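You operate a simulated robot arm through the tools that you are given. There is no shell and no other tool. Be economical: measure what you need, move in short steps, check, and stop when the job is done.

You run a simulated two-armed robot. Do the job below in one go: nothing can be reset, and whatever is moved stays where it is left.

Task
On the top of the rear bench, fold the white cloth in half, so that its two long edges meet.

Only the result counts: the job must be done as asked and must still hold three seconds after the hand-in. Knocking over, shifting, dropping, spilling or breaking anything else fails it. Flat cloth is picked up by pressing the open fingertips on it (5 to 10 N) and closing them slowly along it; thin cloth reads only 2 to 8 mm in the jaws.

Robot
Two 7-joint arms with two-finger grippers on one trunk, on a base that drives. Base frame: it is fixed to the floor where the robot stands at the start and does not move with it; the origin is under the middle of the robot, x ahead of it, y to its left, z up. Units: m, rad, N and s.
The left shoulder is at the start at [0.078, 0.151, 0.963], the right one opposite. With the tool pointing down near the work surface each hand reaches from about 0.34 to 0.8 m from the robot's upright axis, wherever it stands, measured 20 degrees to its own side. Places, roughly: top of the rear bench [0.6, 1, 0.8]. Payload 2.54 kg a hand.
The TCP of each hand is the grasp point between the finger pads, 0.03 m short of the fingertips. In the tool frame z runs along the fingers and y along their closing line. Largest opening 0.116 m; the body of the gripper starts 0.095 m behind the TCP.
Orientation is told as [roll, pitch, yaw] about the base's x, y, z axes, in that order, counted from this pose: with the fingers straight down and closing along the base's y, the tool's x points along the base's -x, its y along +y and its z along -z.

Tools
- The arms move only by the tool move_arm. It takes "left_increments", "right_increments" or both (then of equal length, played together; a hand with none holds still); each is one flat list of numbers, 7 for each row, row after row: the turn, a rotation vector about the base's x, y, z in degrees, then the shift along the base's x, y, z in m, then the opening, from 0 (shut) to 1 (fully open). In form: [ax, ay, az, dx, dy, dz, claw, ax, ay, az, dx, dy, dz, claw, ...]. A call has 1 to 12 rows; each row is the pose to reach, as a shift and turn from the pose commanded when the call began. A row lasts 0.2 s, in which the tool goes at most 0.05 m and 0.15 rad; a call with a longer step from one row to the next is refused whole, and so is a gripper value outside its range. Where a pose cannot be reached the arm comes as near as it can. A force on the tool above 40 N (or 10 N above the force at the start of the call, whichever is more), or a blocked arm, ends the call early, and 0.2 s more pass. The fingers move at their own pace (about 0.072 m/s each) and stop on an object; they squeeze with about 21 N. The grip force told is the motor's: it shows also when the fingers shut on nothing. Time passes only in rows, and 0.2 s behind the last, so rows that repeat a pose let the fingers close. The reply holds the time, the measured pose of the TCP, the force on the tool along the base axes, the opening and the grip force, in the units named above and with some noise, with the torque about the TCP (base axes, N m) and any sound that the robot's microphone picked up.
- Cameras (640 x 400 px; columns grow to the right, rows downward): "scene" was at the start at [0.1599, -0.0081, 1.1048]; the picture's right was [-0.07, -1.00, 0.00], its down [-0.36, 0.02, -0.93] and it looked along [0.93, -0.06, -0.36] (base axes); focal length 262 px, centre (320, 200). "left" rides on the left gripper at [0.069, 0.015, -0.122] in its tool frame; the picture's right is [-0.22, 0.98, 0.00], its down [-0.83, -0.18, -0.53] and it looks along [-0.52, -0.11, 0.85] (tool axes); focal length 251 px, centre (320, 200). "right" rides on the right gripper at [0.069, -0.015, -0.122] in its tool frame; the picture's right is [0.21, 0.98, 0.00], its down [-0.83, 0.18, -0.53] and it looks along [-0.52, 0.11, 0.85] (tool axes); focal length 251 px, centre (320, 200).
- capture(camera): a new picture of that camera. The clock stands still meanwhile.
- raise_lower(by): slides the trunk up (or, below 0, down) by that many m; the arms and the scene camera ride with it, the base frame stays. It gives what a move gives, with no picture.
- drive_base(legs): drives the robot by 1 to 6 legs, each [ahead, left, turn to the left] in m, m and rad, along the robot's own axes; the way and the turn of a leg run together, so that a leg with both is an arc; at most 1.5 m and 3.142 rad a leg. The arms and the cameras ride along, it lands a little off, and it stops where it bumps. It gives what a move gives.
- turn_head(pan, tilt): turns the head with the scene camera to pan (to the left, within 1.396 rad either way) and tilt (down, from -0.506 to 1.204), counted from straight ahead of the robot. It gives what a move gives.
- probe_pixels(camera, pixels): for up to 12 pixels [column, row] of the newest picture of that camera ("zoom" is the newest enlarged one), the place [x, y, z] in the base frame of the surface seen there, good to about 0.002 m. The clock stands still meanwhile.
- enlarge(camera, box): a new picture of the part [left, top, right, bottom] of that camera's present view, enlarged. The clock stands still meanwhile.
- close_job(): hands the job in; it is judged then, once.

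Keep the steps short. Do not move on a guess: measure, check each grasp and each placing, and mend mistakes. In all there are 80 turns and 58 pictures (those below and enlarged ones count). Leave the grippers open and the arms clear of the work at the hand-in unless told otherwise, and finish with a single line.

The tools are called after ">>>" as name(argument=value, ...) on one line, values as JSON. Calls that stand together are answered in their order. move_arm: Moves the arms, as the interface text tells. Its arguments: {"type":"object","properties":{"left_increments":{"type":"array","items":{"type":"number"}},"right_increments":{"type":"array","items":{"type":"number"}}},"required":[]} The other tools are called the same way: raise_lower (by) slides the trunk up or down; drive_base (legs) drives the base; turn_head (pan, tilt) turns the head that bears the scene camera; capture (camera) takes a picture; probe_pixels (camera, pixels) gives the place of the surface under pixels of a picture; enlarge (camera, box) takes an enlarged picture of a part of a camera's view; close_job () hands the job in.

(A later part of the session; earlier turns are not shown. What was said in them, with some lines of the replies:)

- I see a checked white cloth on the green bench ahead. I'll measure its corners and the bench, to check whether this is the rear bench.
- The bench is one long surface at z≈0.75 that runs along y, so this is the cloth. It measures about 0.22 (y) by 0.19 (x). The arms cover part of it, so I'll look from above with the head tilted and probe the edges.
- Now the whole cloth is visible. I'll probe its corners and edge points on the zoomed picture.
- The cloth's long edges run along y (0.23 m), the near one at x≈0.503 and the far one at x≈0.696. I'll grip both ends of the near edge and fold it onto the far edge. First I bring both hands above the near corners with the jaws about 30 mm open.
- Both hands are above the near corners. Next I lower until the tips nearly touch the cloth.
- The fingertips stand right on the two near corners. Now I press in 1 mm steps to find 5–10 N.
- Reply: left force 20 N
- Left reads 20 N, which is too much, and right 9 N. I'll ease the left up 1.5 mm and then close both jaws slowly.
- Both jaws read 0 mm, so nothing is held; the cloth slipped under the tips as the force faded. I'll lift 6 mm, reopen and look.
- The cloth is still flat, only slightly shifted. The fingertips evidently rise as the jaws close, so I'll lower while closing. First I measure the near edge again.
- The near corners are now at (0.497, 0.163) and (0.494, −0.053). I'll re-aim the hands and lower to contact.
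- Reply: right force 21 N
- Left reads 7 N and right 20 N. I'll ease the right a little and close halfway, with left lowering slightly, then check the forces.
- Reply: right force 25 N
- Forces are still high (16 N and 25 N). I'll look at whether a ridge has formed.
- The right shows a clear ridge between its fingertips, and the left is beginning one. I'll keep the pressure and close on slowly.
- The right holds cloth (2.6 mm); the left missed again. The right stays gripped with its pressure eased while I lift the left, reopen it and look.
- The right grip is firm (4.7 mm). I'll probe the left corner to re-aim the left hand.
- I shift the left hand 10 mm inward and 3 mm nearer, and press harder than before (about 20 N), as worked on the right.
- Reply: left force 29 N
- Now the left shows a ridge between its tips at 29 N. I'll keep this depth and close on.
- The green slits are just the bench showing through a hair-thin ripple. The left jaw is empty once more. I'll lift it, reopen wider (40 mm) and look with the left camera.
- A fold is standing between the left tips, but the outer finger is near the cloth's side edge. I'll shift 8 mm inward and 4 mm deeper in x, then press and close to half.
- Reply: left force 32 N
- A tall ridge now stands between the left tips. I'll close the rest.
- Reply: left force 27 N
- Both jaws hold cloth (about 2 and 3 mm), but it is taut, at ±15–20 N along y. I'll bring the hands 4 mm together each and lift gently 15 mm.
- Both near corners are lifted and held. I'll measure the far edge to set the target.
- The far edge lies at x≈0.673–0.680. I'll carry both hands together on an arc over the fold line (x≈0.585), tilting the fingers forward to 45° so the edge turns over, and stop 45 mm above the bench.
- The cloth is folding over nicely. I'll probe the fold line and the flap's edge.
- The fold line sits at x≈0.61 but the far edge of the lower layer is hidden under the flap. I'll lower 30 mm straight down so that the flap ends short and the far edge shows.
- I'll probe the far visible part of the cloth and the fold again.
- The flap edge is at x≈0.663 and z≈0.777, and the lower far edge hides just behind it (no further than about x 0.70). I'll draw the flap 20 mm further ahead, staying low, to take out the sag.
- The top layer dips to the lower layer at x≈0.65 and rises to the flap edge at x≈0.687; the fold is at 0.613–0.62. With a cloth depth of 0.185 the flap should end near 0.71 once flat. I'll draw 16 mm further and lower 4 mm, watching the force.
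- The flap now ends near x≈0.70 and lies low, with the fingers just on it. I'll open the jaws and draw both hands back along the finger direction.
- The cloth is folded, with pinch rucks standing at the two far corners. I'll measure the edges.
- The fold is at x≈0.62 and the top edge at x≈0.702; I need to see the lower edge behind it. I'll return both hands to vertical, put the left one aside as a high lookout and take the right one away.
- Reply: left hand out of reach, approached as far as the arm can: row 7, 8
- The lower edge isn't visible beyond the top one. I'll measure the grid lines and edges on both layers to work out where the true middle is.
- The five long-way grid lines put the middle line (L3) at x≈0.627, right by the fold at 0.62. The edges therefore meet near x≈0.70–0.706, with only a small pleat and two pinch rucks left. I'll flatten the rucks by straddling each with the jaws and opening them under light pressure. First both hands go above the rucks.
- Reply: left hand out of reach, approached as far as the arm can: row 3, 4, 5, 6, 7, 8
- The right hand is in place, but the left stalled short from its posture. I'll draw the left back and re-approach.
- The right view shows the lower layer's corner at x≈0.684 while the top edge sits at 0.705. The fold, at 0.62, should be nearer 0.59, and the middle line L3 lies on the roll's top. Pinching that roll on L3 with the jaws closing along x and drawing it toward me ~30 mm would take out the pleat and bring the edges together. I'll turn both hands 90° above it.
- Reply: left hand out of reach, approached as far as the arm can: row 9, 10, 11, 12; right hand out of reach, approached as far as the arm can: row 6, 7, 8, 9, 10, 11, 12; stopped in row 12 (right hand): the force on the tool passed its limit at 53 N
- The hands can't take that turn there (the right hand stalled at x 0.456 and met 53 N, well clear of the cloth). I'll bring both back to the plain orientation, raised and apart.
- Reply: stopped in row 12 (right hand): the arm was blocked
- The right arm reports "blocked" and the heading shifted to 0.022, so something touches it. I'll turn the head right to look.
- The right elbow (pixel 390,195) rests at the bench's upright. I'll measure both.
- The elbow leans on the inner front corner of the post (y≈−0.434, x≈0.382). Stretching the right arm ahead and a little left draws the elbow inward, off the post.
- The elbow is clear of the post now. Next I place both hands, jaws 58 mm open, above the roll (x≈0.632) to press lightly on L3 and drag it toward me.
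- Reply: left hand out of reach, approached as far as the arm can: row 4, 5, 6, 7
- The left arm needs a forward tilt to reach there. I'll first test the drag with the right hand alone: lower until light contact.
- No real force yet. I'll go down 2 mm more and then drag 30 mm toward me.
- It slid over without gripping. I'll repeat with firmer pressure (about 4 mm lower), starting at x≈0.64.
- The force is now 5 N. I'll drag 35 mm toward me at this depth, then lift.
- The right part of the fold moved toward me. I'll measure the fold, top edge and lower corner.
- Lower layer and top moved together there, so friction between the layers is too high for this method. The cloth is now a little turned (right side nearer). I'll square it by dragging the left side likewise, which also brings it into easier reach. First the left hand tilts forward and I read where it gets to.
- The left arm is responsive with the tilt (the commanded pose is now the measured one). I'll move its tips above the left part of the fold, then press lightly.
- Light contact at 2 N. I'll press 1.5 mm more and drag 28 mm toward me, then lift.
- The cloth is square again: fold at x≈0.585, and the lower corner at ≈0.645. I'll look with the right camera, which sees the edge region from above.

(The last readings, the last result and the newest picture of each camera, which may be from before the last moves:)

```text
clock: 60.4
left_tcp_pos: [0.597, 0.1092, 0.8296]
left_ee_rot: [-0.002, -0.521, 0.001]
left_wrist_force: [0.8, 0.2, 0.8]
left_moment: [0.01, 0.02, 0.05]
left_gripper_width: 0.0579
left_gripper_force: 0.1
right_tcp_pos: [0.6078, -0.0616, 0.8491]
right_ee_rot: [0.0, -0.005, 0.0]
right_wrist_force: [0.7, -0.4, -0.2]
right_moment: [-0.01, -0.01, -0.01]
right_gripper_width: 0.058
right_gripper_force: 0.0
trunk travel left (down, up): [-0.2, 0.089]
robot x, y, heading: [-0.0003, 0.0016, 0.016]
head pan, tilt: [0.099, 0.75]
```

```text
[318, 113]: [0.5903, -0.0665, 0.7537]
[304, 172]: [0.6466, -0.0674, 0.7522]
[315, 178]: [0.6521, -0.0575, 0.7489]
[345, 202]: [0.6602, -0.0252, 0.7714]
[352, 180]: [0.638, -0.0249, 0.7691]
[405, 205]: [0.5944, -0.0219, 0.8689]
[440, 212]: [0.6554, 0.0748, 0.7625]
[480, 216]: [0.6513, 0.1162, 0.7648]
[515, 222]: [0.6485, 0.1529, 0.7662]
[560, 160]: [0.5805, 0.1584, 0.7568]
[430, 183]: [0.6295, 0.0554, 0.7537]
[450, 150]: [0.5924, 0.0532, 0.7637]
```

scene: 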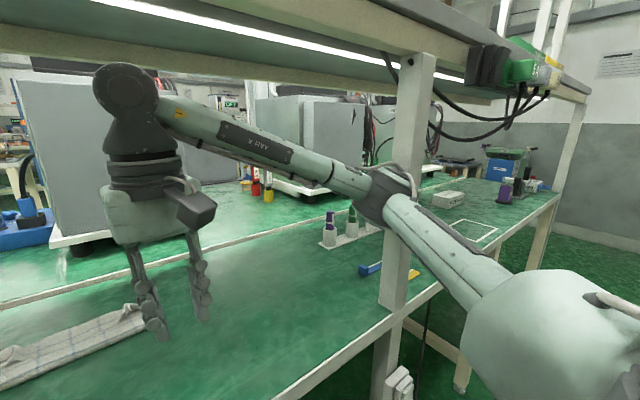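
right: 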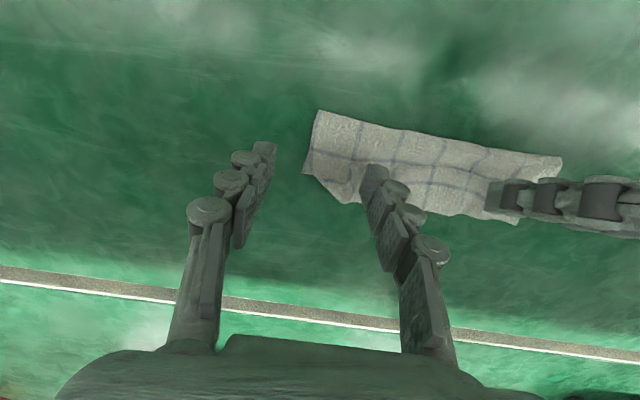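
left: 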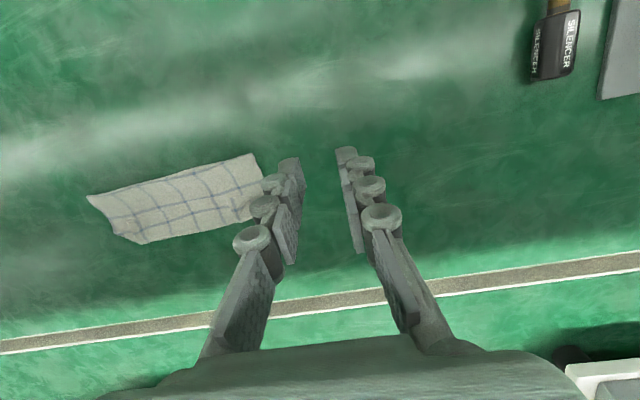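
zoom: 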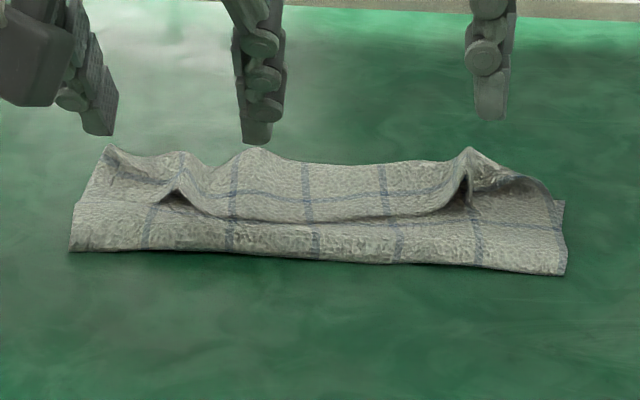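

The top edge runs at x≈0.649–0.660 and the lower corner is at ≈0.648, so the long edges now meet within about 1 cm. What remains is to flatten the two rucks. I'll place the jaws (27 mm open) astride each ruck.

>>> move_arm(left_increments=[0, 0, 0, 0.01, 0.005, 0, 0.23, 0, 0, 0, 0.02, 0.01, 0, 0.23, 0, 0, 0, 0.03, 0.013, 0, 0.23, 0, 0, 0, 0.03, 0.013, -0.02, 0.23, 0, 0, 0, 0.03, 0.013, -0.033, 0.23, 0, 0, 0, 0.03, 0.013, -0.033, 0.23], right_increments=[0, 0, 0, 0.01, 0.01, 0, 0.23, 0, 0, 0, 0.025, 0.02, 0, 0.23, 0, 0, 0, 0.038, 0.033, -0.005, 0.23, 0, 0, 0, 0.038, 0.033, -0.03, 0.23, 0, 0, 0, 0.038, 0.033, -0.05, 0.23, 0, 0, 0, 0.038, 0.033, -0.05, 0.23])

>>> enlarge(camera="scene", box=[256, 100, 400, 190])

```text
clock: 61.8
left_tcp_pos: [0.6261, 0.1234, 0.7975]
left_ee_rot: [-0.004, -0.524, 0.002]
left_wrist_force: [-0.7, -0.6, -0.2]
left_moment: [0.02, 0.01, -0.02]
left_gripper_width: 0.0267
left_gripper_force: 0.0
right_tcp_pos: [0.6468, -0.0275, 0.798]
right_ee_rot: [-0.001, -0.005, -0.001]
right_wrist_force: [0.0, 0.5, -1.0]
right_moment: [0.03, 0.0, 0.02]
right_gripper_width: 0.0268
right_gripper_force: 0.0
trunk travel left (down, up): [-0.2, 0.089]
robot x, y, heading: [-0.0005, 0.0059, 0.015]
head pan, tilt: [0.099, 0.75]
```

```text
4.44 times, centred on (328, 145) of scene
```

zoom: 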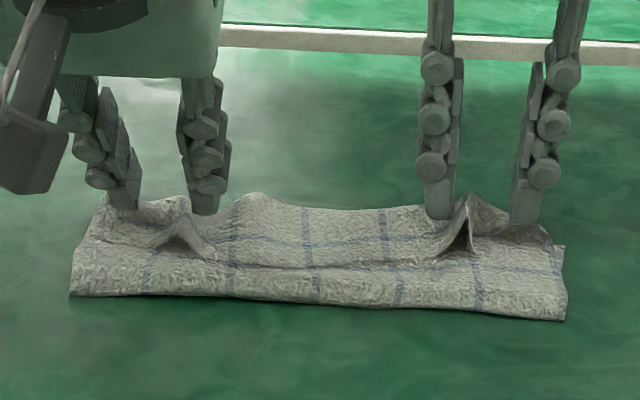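

Both jaws stand astride the rucks. I'll press lightly and open them slowly to spread the cloth, then lift.

>>> move_arm(left_increments=[0, 0, 0, 0, 0, -0.012, 0.23, 0, 0, 0, 0, 0, -0.0165, 0.23, 0, 0, 0, 0, 0, -0.0175, 0.26, 0, 0, 0, 0, 0, -0.0175, 0.3, 0, 0, 0, 0, 0, -0.0175, 0.34, 0, 0, 0, 0, 0, -0.0175, 0.38, 0, 0, 0, 0, 0, -0.0175, 0.42, 0, 0, 0, 0, 0, -0.0175, 0.46, 0, 0, 0, 0, 0, -0.01, 0.46, 0, 0, 0, 0, 0, 0.02, 0.46, 0, 0, 0, -0.01, 0, 0.06, 0.46], right_increments=[0, 0, 0, 0, 0, -0.012, 0.23, 0, 0, 0, 0, 0, -0.0165, 0.23, 0, 0, 0, 0, 0, -0.0175, 0.26, 0, 0, 0, 0, 0, -0.0175, 0.3, 0, 0, 0, 0, 0, -0.0175, 0.34, 0, 0, 0, 0, 0, -0.0175, 0.38, 0, 0, 0, 0, 0, -0.0175, 0.42, 0, 0, 0, 0, 0, -0.0175, 0.46, 0, 0, 0, 0, 0, -0.01, 0.46, 0, 0, 0, 0, 0, 0.02, 0.46, 0, 0, 0, -0.01, 0, 0.06, 0.46])

>>> enlarge(camera="scene", box=[256, 100, 400, 190])

```text
clock: 64.2
left_tcp_pos: [0.6137, 0.1248, 0.8573]
left_ee_rot: [-0.002, -0.525, 0.003]
left_wrist_force: [0.2, -0.3, -0.7]
left_moment: [-0.01, 0.01, 0.0]
left_gripper_width: 0.0536
left_gripper_force: 0.1
right_tcp_pos: [0.6363, -0.0266, 0.8609]
right_ee_rot: [-0.002, -0.005, 0.001]
right_wrist_force: [-0.4, 0.1, -0.2]
right_moment: [0.03, 0.0, 0.0]
right_gripper_width: 0.0532
right_gripper_force: 0.0
trunk travel left (down, up): [-0.2, 0.089]
robot x, y, heading: [0.0022, -0.0007, 0.013]
head pan, tilt: [0.099, 0.75]
```

```text
4.44 times, centred on (328, 145) of scene
```

zoom: 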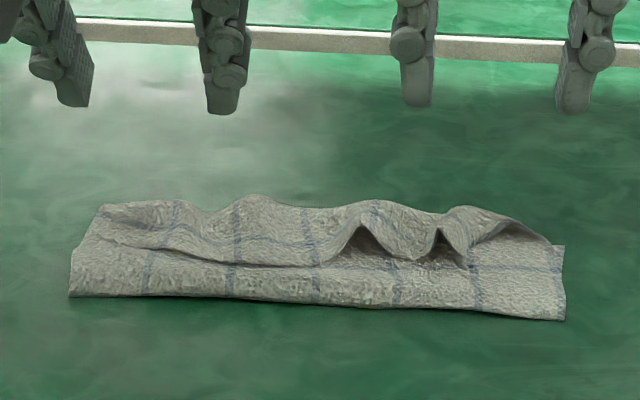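

The left ruck has flattened out. On the right the slack moved inward as two bumps (y≈0.02 and −0.015). I'll hold the left end with the left hand and sweep the near-closed right fingers lightly outward from y≈0.02 to −0.06.

>>> move_arm(left_increments=[0, 0, 0, 0.005, 0.008, -0.02, 0.25, 0, 0, 0, 0.01, 0.014, -0.05, 0.25, 0, 0, 0, 0.01, 0.014, -0.07, 0.25, 0, 0, 0, 0.01, 0.014, -0.077, 0.25, 0, 0, 0, 0.01, 0.014, -0.077, 0.25], right_increments=[0, 0, 0, 0, 0.02, 0, 0.1, 0, 0, 0, 0, 0.047, -0.02, 0.1, 0, 0, 0, 0, 0.047, -0.05, 0.1, 0, 0, 0, 0, 0.047, -0.075, 0.1, 0, 0, 0, 0, 0.047, -0.08, 0.1])

```text
clock: 65.4
left_tcp_pos: [0.6267, 0.1387, 0.7822]
left_ee_rot: [-0.005, -0.527, 0.001]
left_wrist_force: [0.4, 1.3, 6.1]
left_moment: [0.08, -0.03, -0.02]
left_gripper_width: 0.0291
left_gripper_force: 0.2
right_tcp_pos: [0.6366, 0.0162, 0.7814]
right_ee_rot: [0.0, -0.006, 0.0]
right_wrist_force: [-0.9, 0.0, 5.1]
right_moment: [-0.03, 0.03, 0.0]
right_gripper_width: 0.0114
right_gripper_force: 0.0
trunk travel left (down, up): [-0.2, 0.089]
robot x, y, heading: [0.002, 0.0034, 0.01]
head pan, tilt: [0.099, 0.75]
```

Left holds with 6 N, right touches with 5 N. Now I sweep outward 75 mm and lift both.

>>> move_arm(left_increments=[0, 0, 0, 0, 0, 0, 0.25, 0, 0, 0, 0, 0, 0, 0.25, 0, 0, 0, 0, 0, 0, 0.25, 0, 0, 0, 0, 0, 0, 0.25, 0, 0, 0, 0, 0, 0, 0.25, 0, 0, 0, 0, 0, 0, 0.25, 0, 0, 0, 0, 0, 0, 0.25, 0, 0, 0, 0, 0, 0, 0.25, 0, 0, 0, 0, 0, 0, 0.25, 0, 0, 0, 0, 0, 0.02, 0.25, 0, 0, 0, -0.01, 0, 0.06, 0.25], right_increments=[0, 0, 0, 0, -0.008, 0.0005, 0.1, 0, 0, 0, 0, -0.016, 0.0005, 0.1, 0, 0, 0, 0, -0.024, 0.0005, 0.1, 0, 0, 0, 0, -0.032, 0.0005, 0.1, 0, 0, 0, 0, -0.04, 0.0005, 0.1, 0, 0, 0, 0, -0.049, 0.0005, 0.1, 0, 0, 0, 0, -0.058, 0.0005, 0.1, 0, 0, 0, 0, -0.067, 0.0005, 0.1, 0, 0, 0, 0, -0.075, 0.0005, 0.1, 0, 0, 0, 0, -0.078, 0.03, 0.1, 0, 0, 0, -0.01, -0.078, 0.07, 0.1])

>>> enlarge(camera="scene", box=[256, 100, 400, 190])

```text
clock: 67.8
left_tcp_pos: [0.615, 0.1397, 0.8405]
left_ee_rot: [-0.003, -0.522, 0.001]
left_wrist_force: [-0.5, 0.3, -0.3]
left_moment: [0.02, -0.03, 0.0]
left_gripper_width: 0.029
left_gripper_force: 0.0
right_tcp_pos: [0.6285, -0.0603, 0.8523]
right_ee_rot: [-0.002, -0.006, 0.0]
right_wrist_force: [-0.3, -0.1, 0.2]
right_moment: [0.04, -0.02, 0.0]
right_gripper_width: 0.0114
right_gripper_force: 0.1
trunk travel left (down, up): [-0.2, 0.089]
robot x, y, heading: [-0.0028, -0.0026, 0.013]
head pan, tilt: [0.099, 0.75]
```

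```text
4.44 times, centred on (328, 145) of scene
```

zoom: 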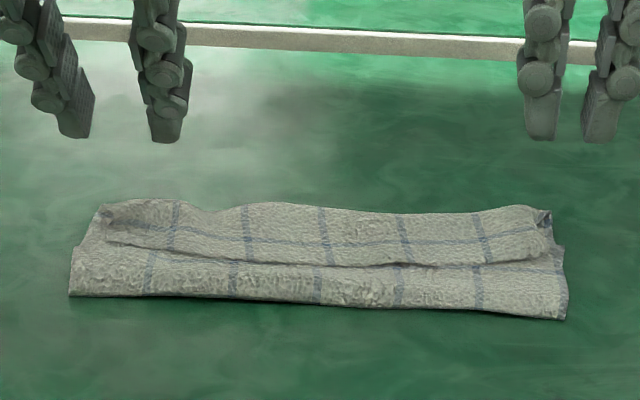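

Much cleaner: the rucks are gone. I'll check the far edges with the right camera.

>>> enlarge(camera="right", box=[260, 60, 580, 260])

>>> probe_pixels(camera="scene", pixels=[[272, 166], [328, 168], [382, 171], [378, 148], [382, 156], [360, 148], [340, 148], [315, 147], [290, 146], [280, 147]])

```text
2.00 times, centred on (420, 160) of right
```

zoom: 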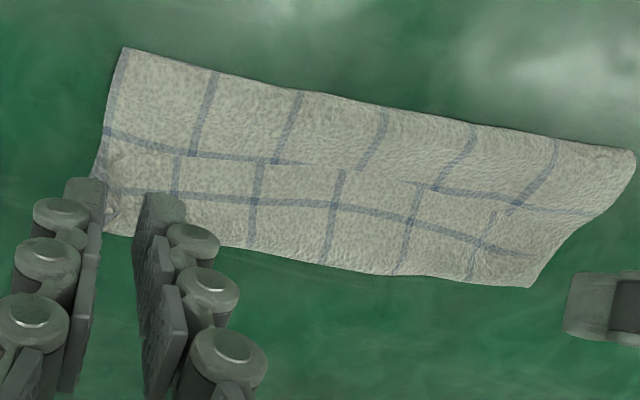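

```text
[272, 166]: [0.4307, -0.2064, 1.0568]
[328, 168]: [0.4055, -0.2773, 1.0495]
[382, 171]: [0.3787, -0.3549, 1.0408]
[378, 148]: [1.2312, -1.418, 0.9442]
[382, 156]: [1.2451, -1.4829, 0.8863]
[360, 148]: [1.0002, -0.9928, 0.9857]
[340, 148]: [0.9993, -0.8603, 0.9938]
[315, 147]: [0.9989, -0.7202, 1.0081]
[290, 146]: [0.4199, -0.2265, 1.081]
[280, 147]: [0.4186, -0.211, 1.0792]
```

>>> probe_pixels(camera="zoom", pixels=[[125, 52], [300, 95], [470, 130], [632, 155], [115, 232], [255, 245], [325, 262], [400, 272], [525, 283], [600, 212], [270, 160], [93, 175]])

```text
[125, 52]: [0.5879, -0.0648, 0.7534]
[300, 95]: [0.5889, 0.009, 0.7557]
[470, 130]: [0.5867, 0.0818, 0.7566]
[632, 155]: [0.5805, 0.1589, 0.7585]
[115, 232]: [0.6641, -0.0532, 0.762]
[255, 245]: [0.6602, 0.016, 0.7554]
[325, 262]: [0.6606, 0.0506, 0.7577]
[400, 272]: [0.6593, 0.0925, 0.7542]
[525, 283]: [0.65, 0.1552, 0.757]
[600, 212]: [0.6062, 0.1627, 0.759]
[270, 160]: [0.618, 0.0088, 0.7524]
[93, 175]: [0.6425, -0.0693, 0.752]
```

The top edge is straight at x≈0.650–0.664. I want certainty about the lower layer at the right end, so I'll take a strong enlargement there.

>>> enlarge(camera="scene", box=[352, 136, 400, 176])

```text
10.00 times, centred on (376, 156) of scene
```

zoom: 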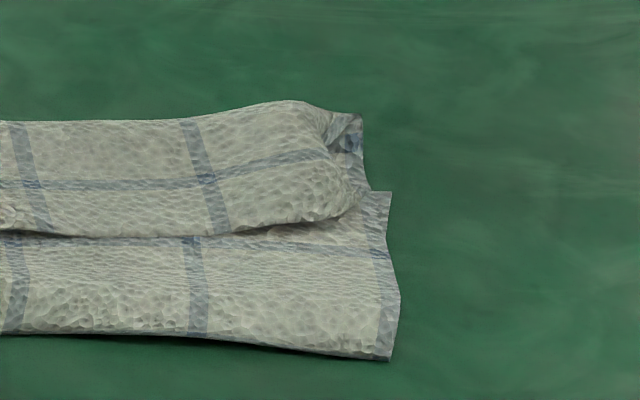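

The enlargement shows what the "corner" at pixel (392,192) is: the inner bend of a small pleat in the top layer. So the lower far edge lies under the top edge at x≈0.66, and the two long edges meet. I'll open the grippers and raise both hands clear, keeping the right elbow off the post.

>>> move_arm(left_increments=[0, 0, 0, -0.01, 0.01, 0.03, 0.4, 0, 0, 0, -0.03, 0.03, 0.06, 0.7, 0, 0, 0, -0.05, 0.06, 0.08, 1, 0, 0, 0, -0.06, 0.08, 0.08, 1, 0, 0, 0, -0.06, 0.08, 0.08, 1], right_increments=[0, 0, 0, 0, -0.01, 0.03, 0.4, 0, 0, 0, -0.01, -0.03, 0.06, 0.7, 0, 0, 0, -0.02, -0.05, 0.08, 1, 0, 0, 0, -0.02, -0.07, 0.08, 1, 0, 0, 0, -0.02, -0.07, 0.08, 1])

>>> capture(camera="scene")

>>> enlarge(camera="right", box=[260, 60, 580, 260])

```text
clock: 69.0
left_tcp_pos: [0.5563, 0.2181, 0.9226]
left_ee_rot: [-0.003, -0.524, 0.002]
left_wrist_force: [-0.3, 0.6, -0.7]
left_moment: [0.03, 0.02, 0.03]
left_gripper_width: 0.1164
left_gripper_force: 0.1
right_tcp_pos: [0.6067, -0.1303, 0.9276]
right_ee_rot: [-0.001, -0.006, 0.0]
right_wrist_force: [-0.2, -0.3, -0.4]
right_moment: [0.01, -0.02, -0.01]
right_gripper_width: 0.1159
right_gripper_force: 0.1
trunk travel left (down, up): [-0.2, 0.089]
robot x, y, heading: [0.0013, 0.0008, 0.014]
head pan, tilt: [0.099, 0.75]
```

```text
4 pictures are left
```

scene: 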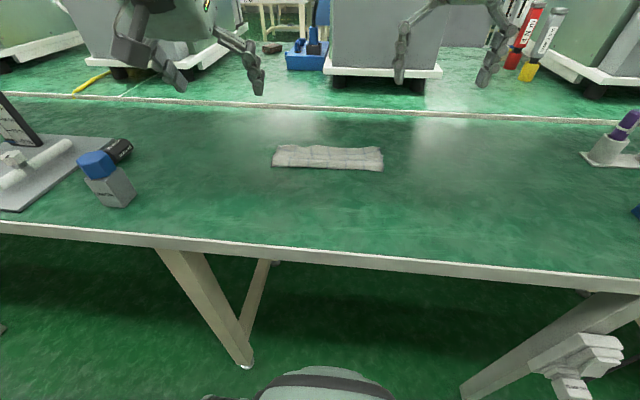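

```text
2.00 times, centred on (420, 160) of right
```

zoom: 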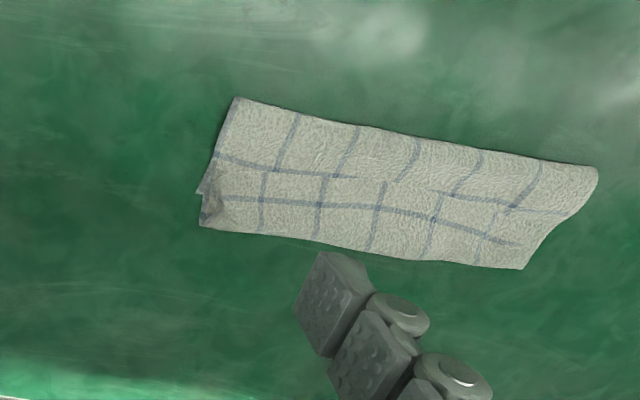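

The cloth lies as a neat strip with its far long edges together. The other objects stand where they were, and the grippers are open and well clear. I'm handing in.

>>> close_job()

```text
The job is handed in.
```

I folded the white cloth in half on the rear bench and handed it in: its long edges meet to about 1 cm by estimate (the lower edge is hidden under the top one), with a small pleat in the top layer, a slightly curled right end, and the cloth about 4 cm nearer the robot than it started.
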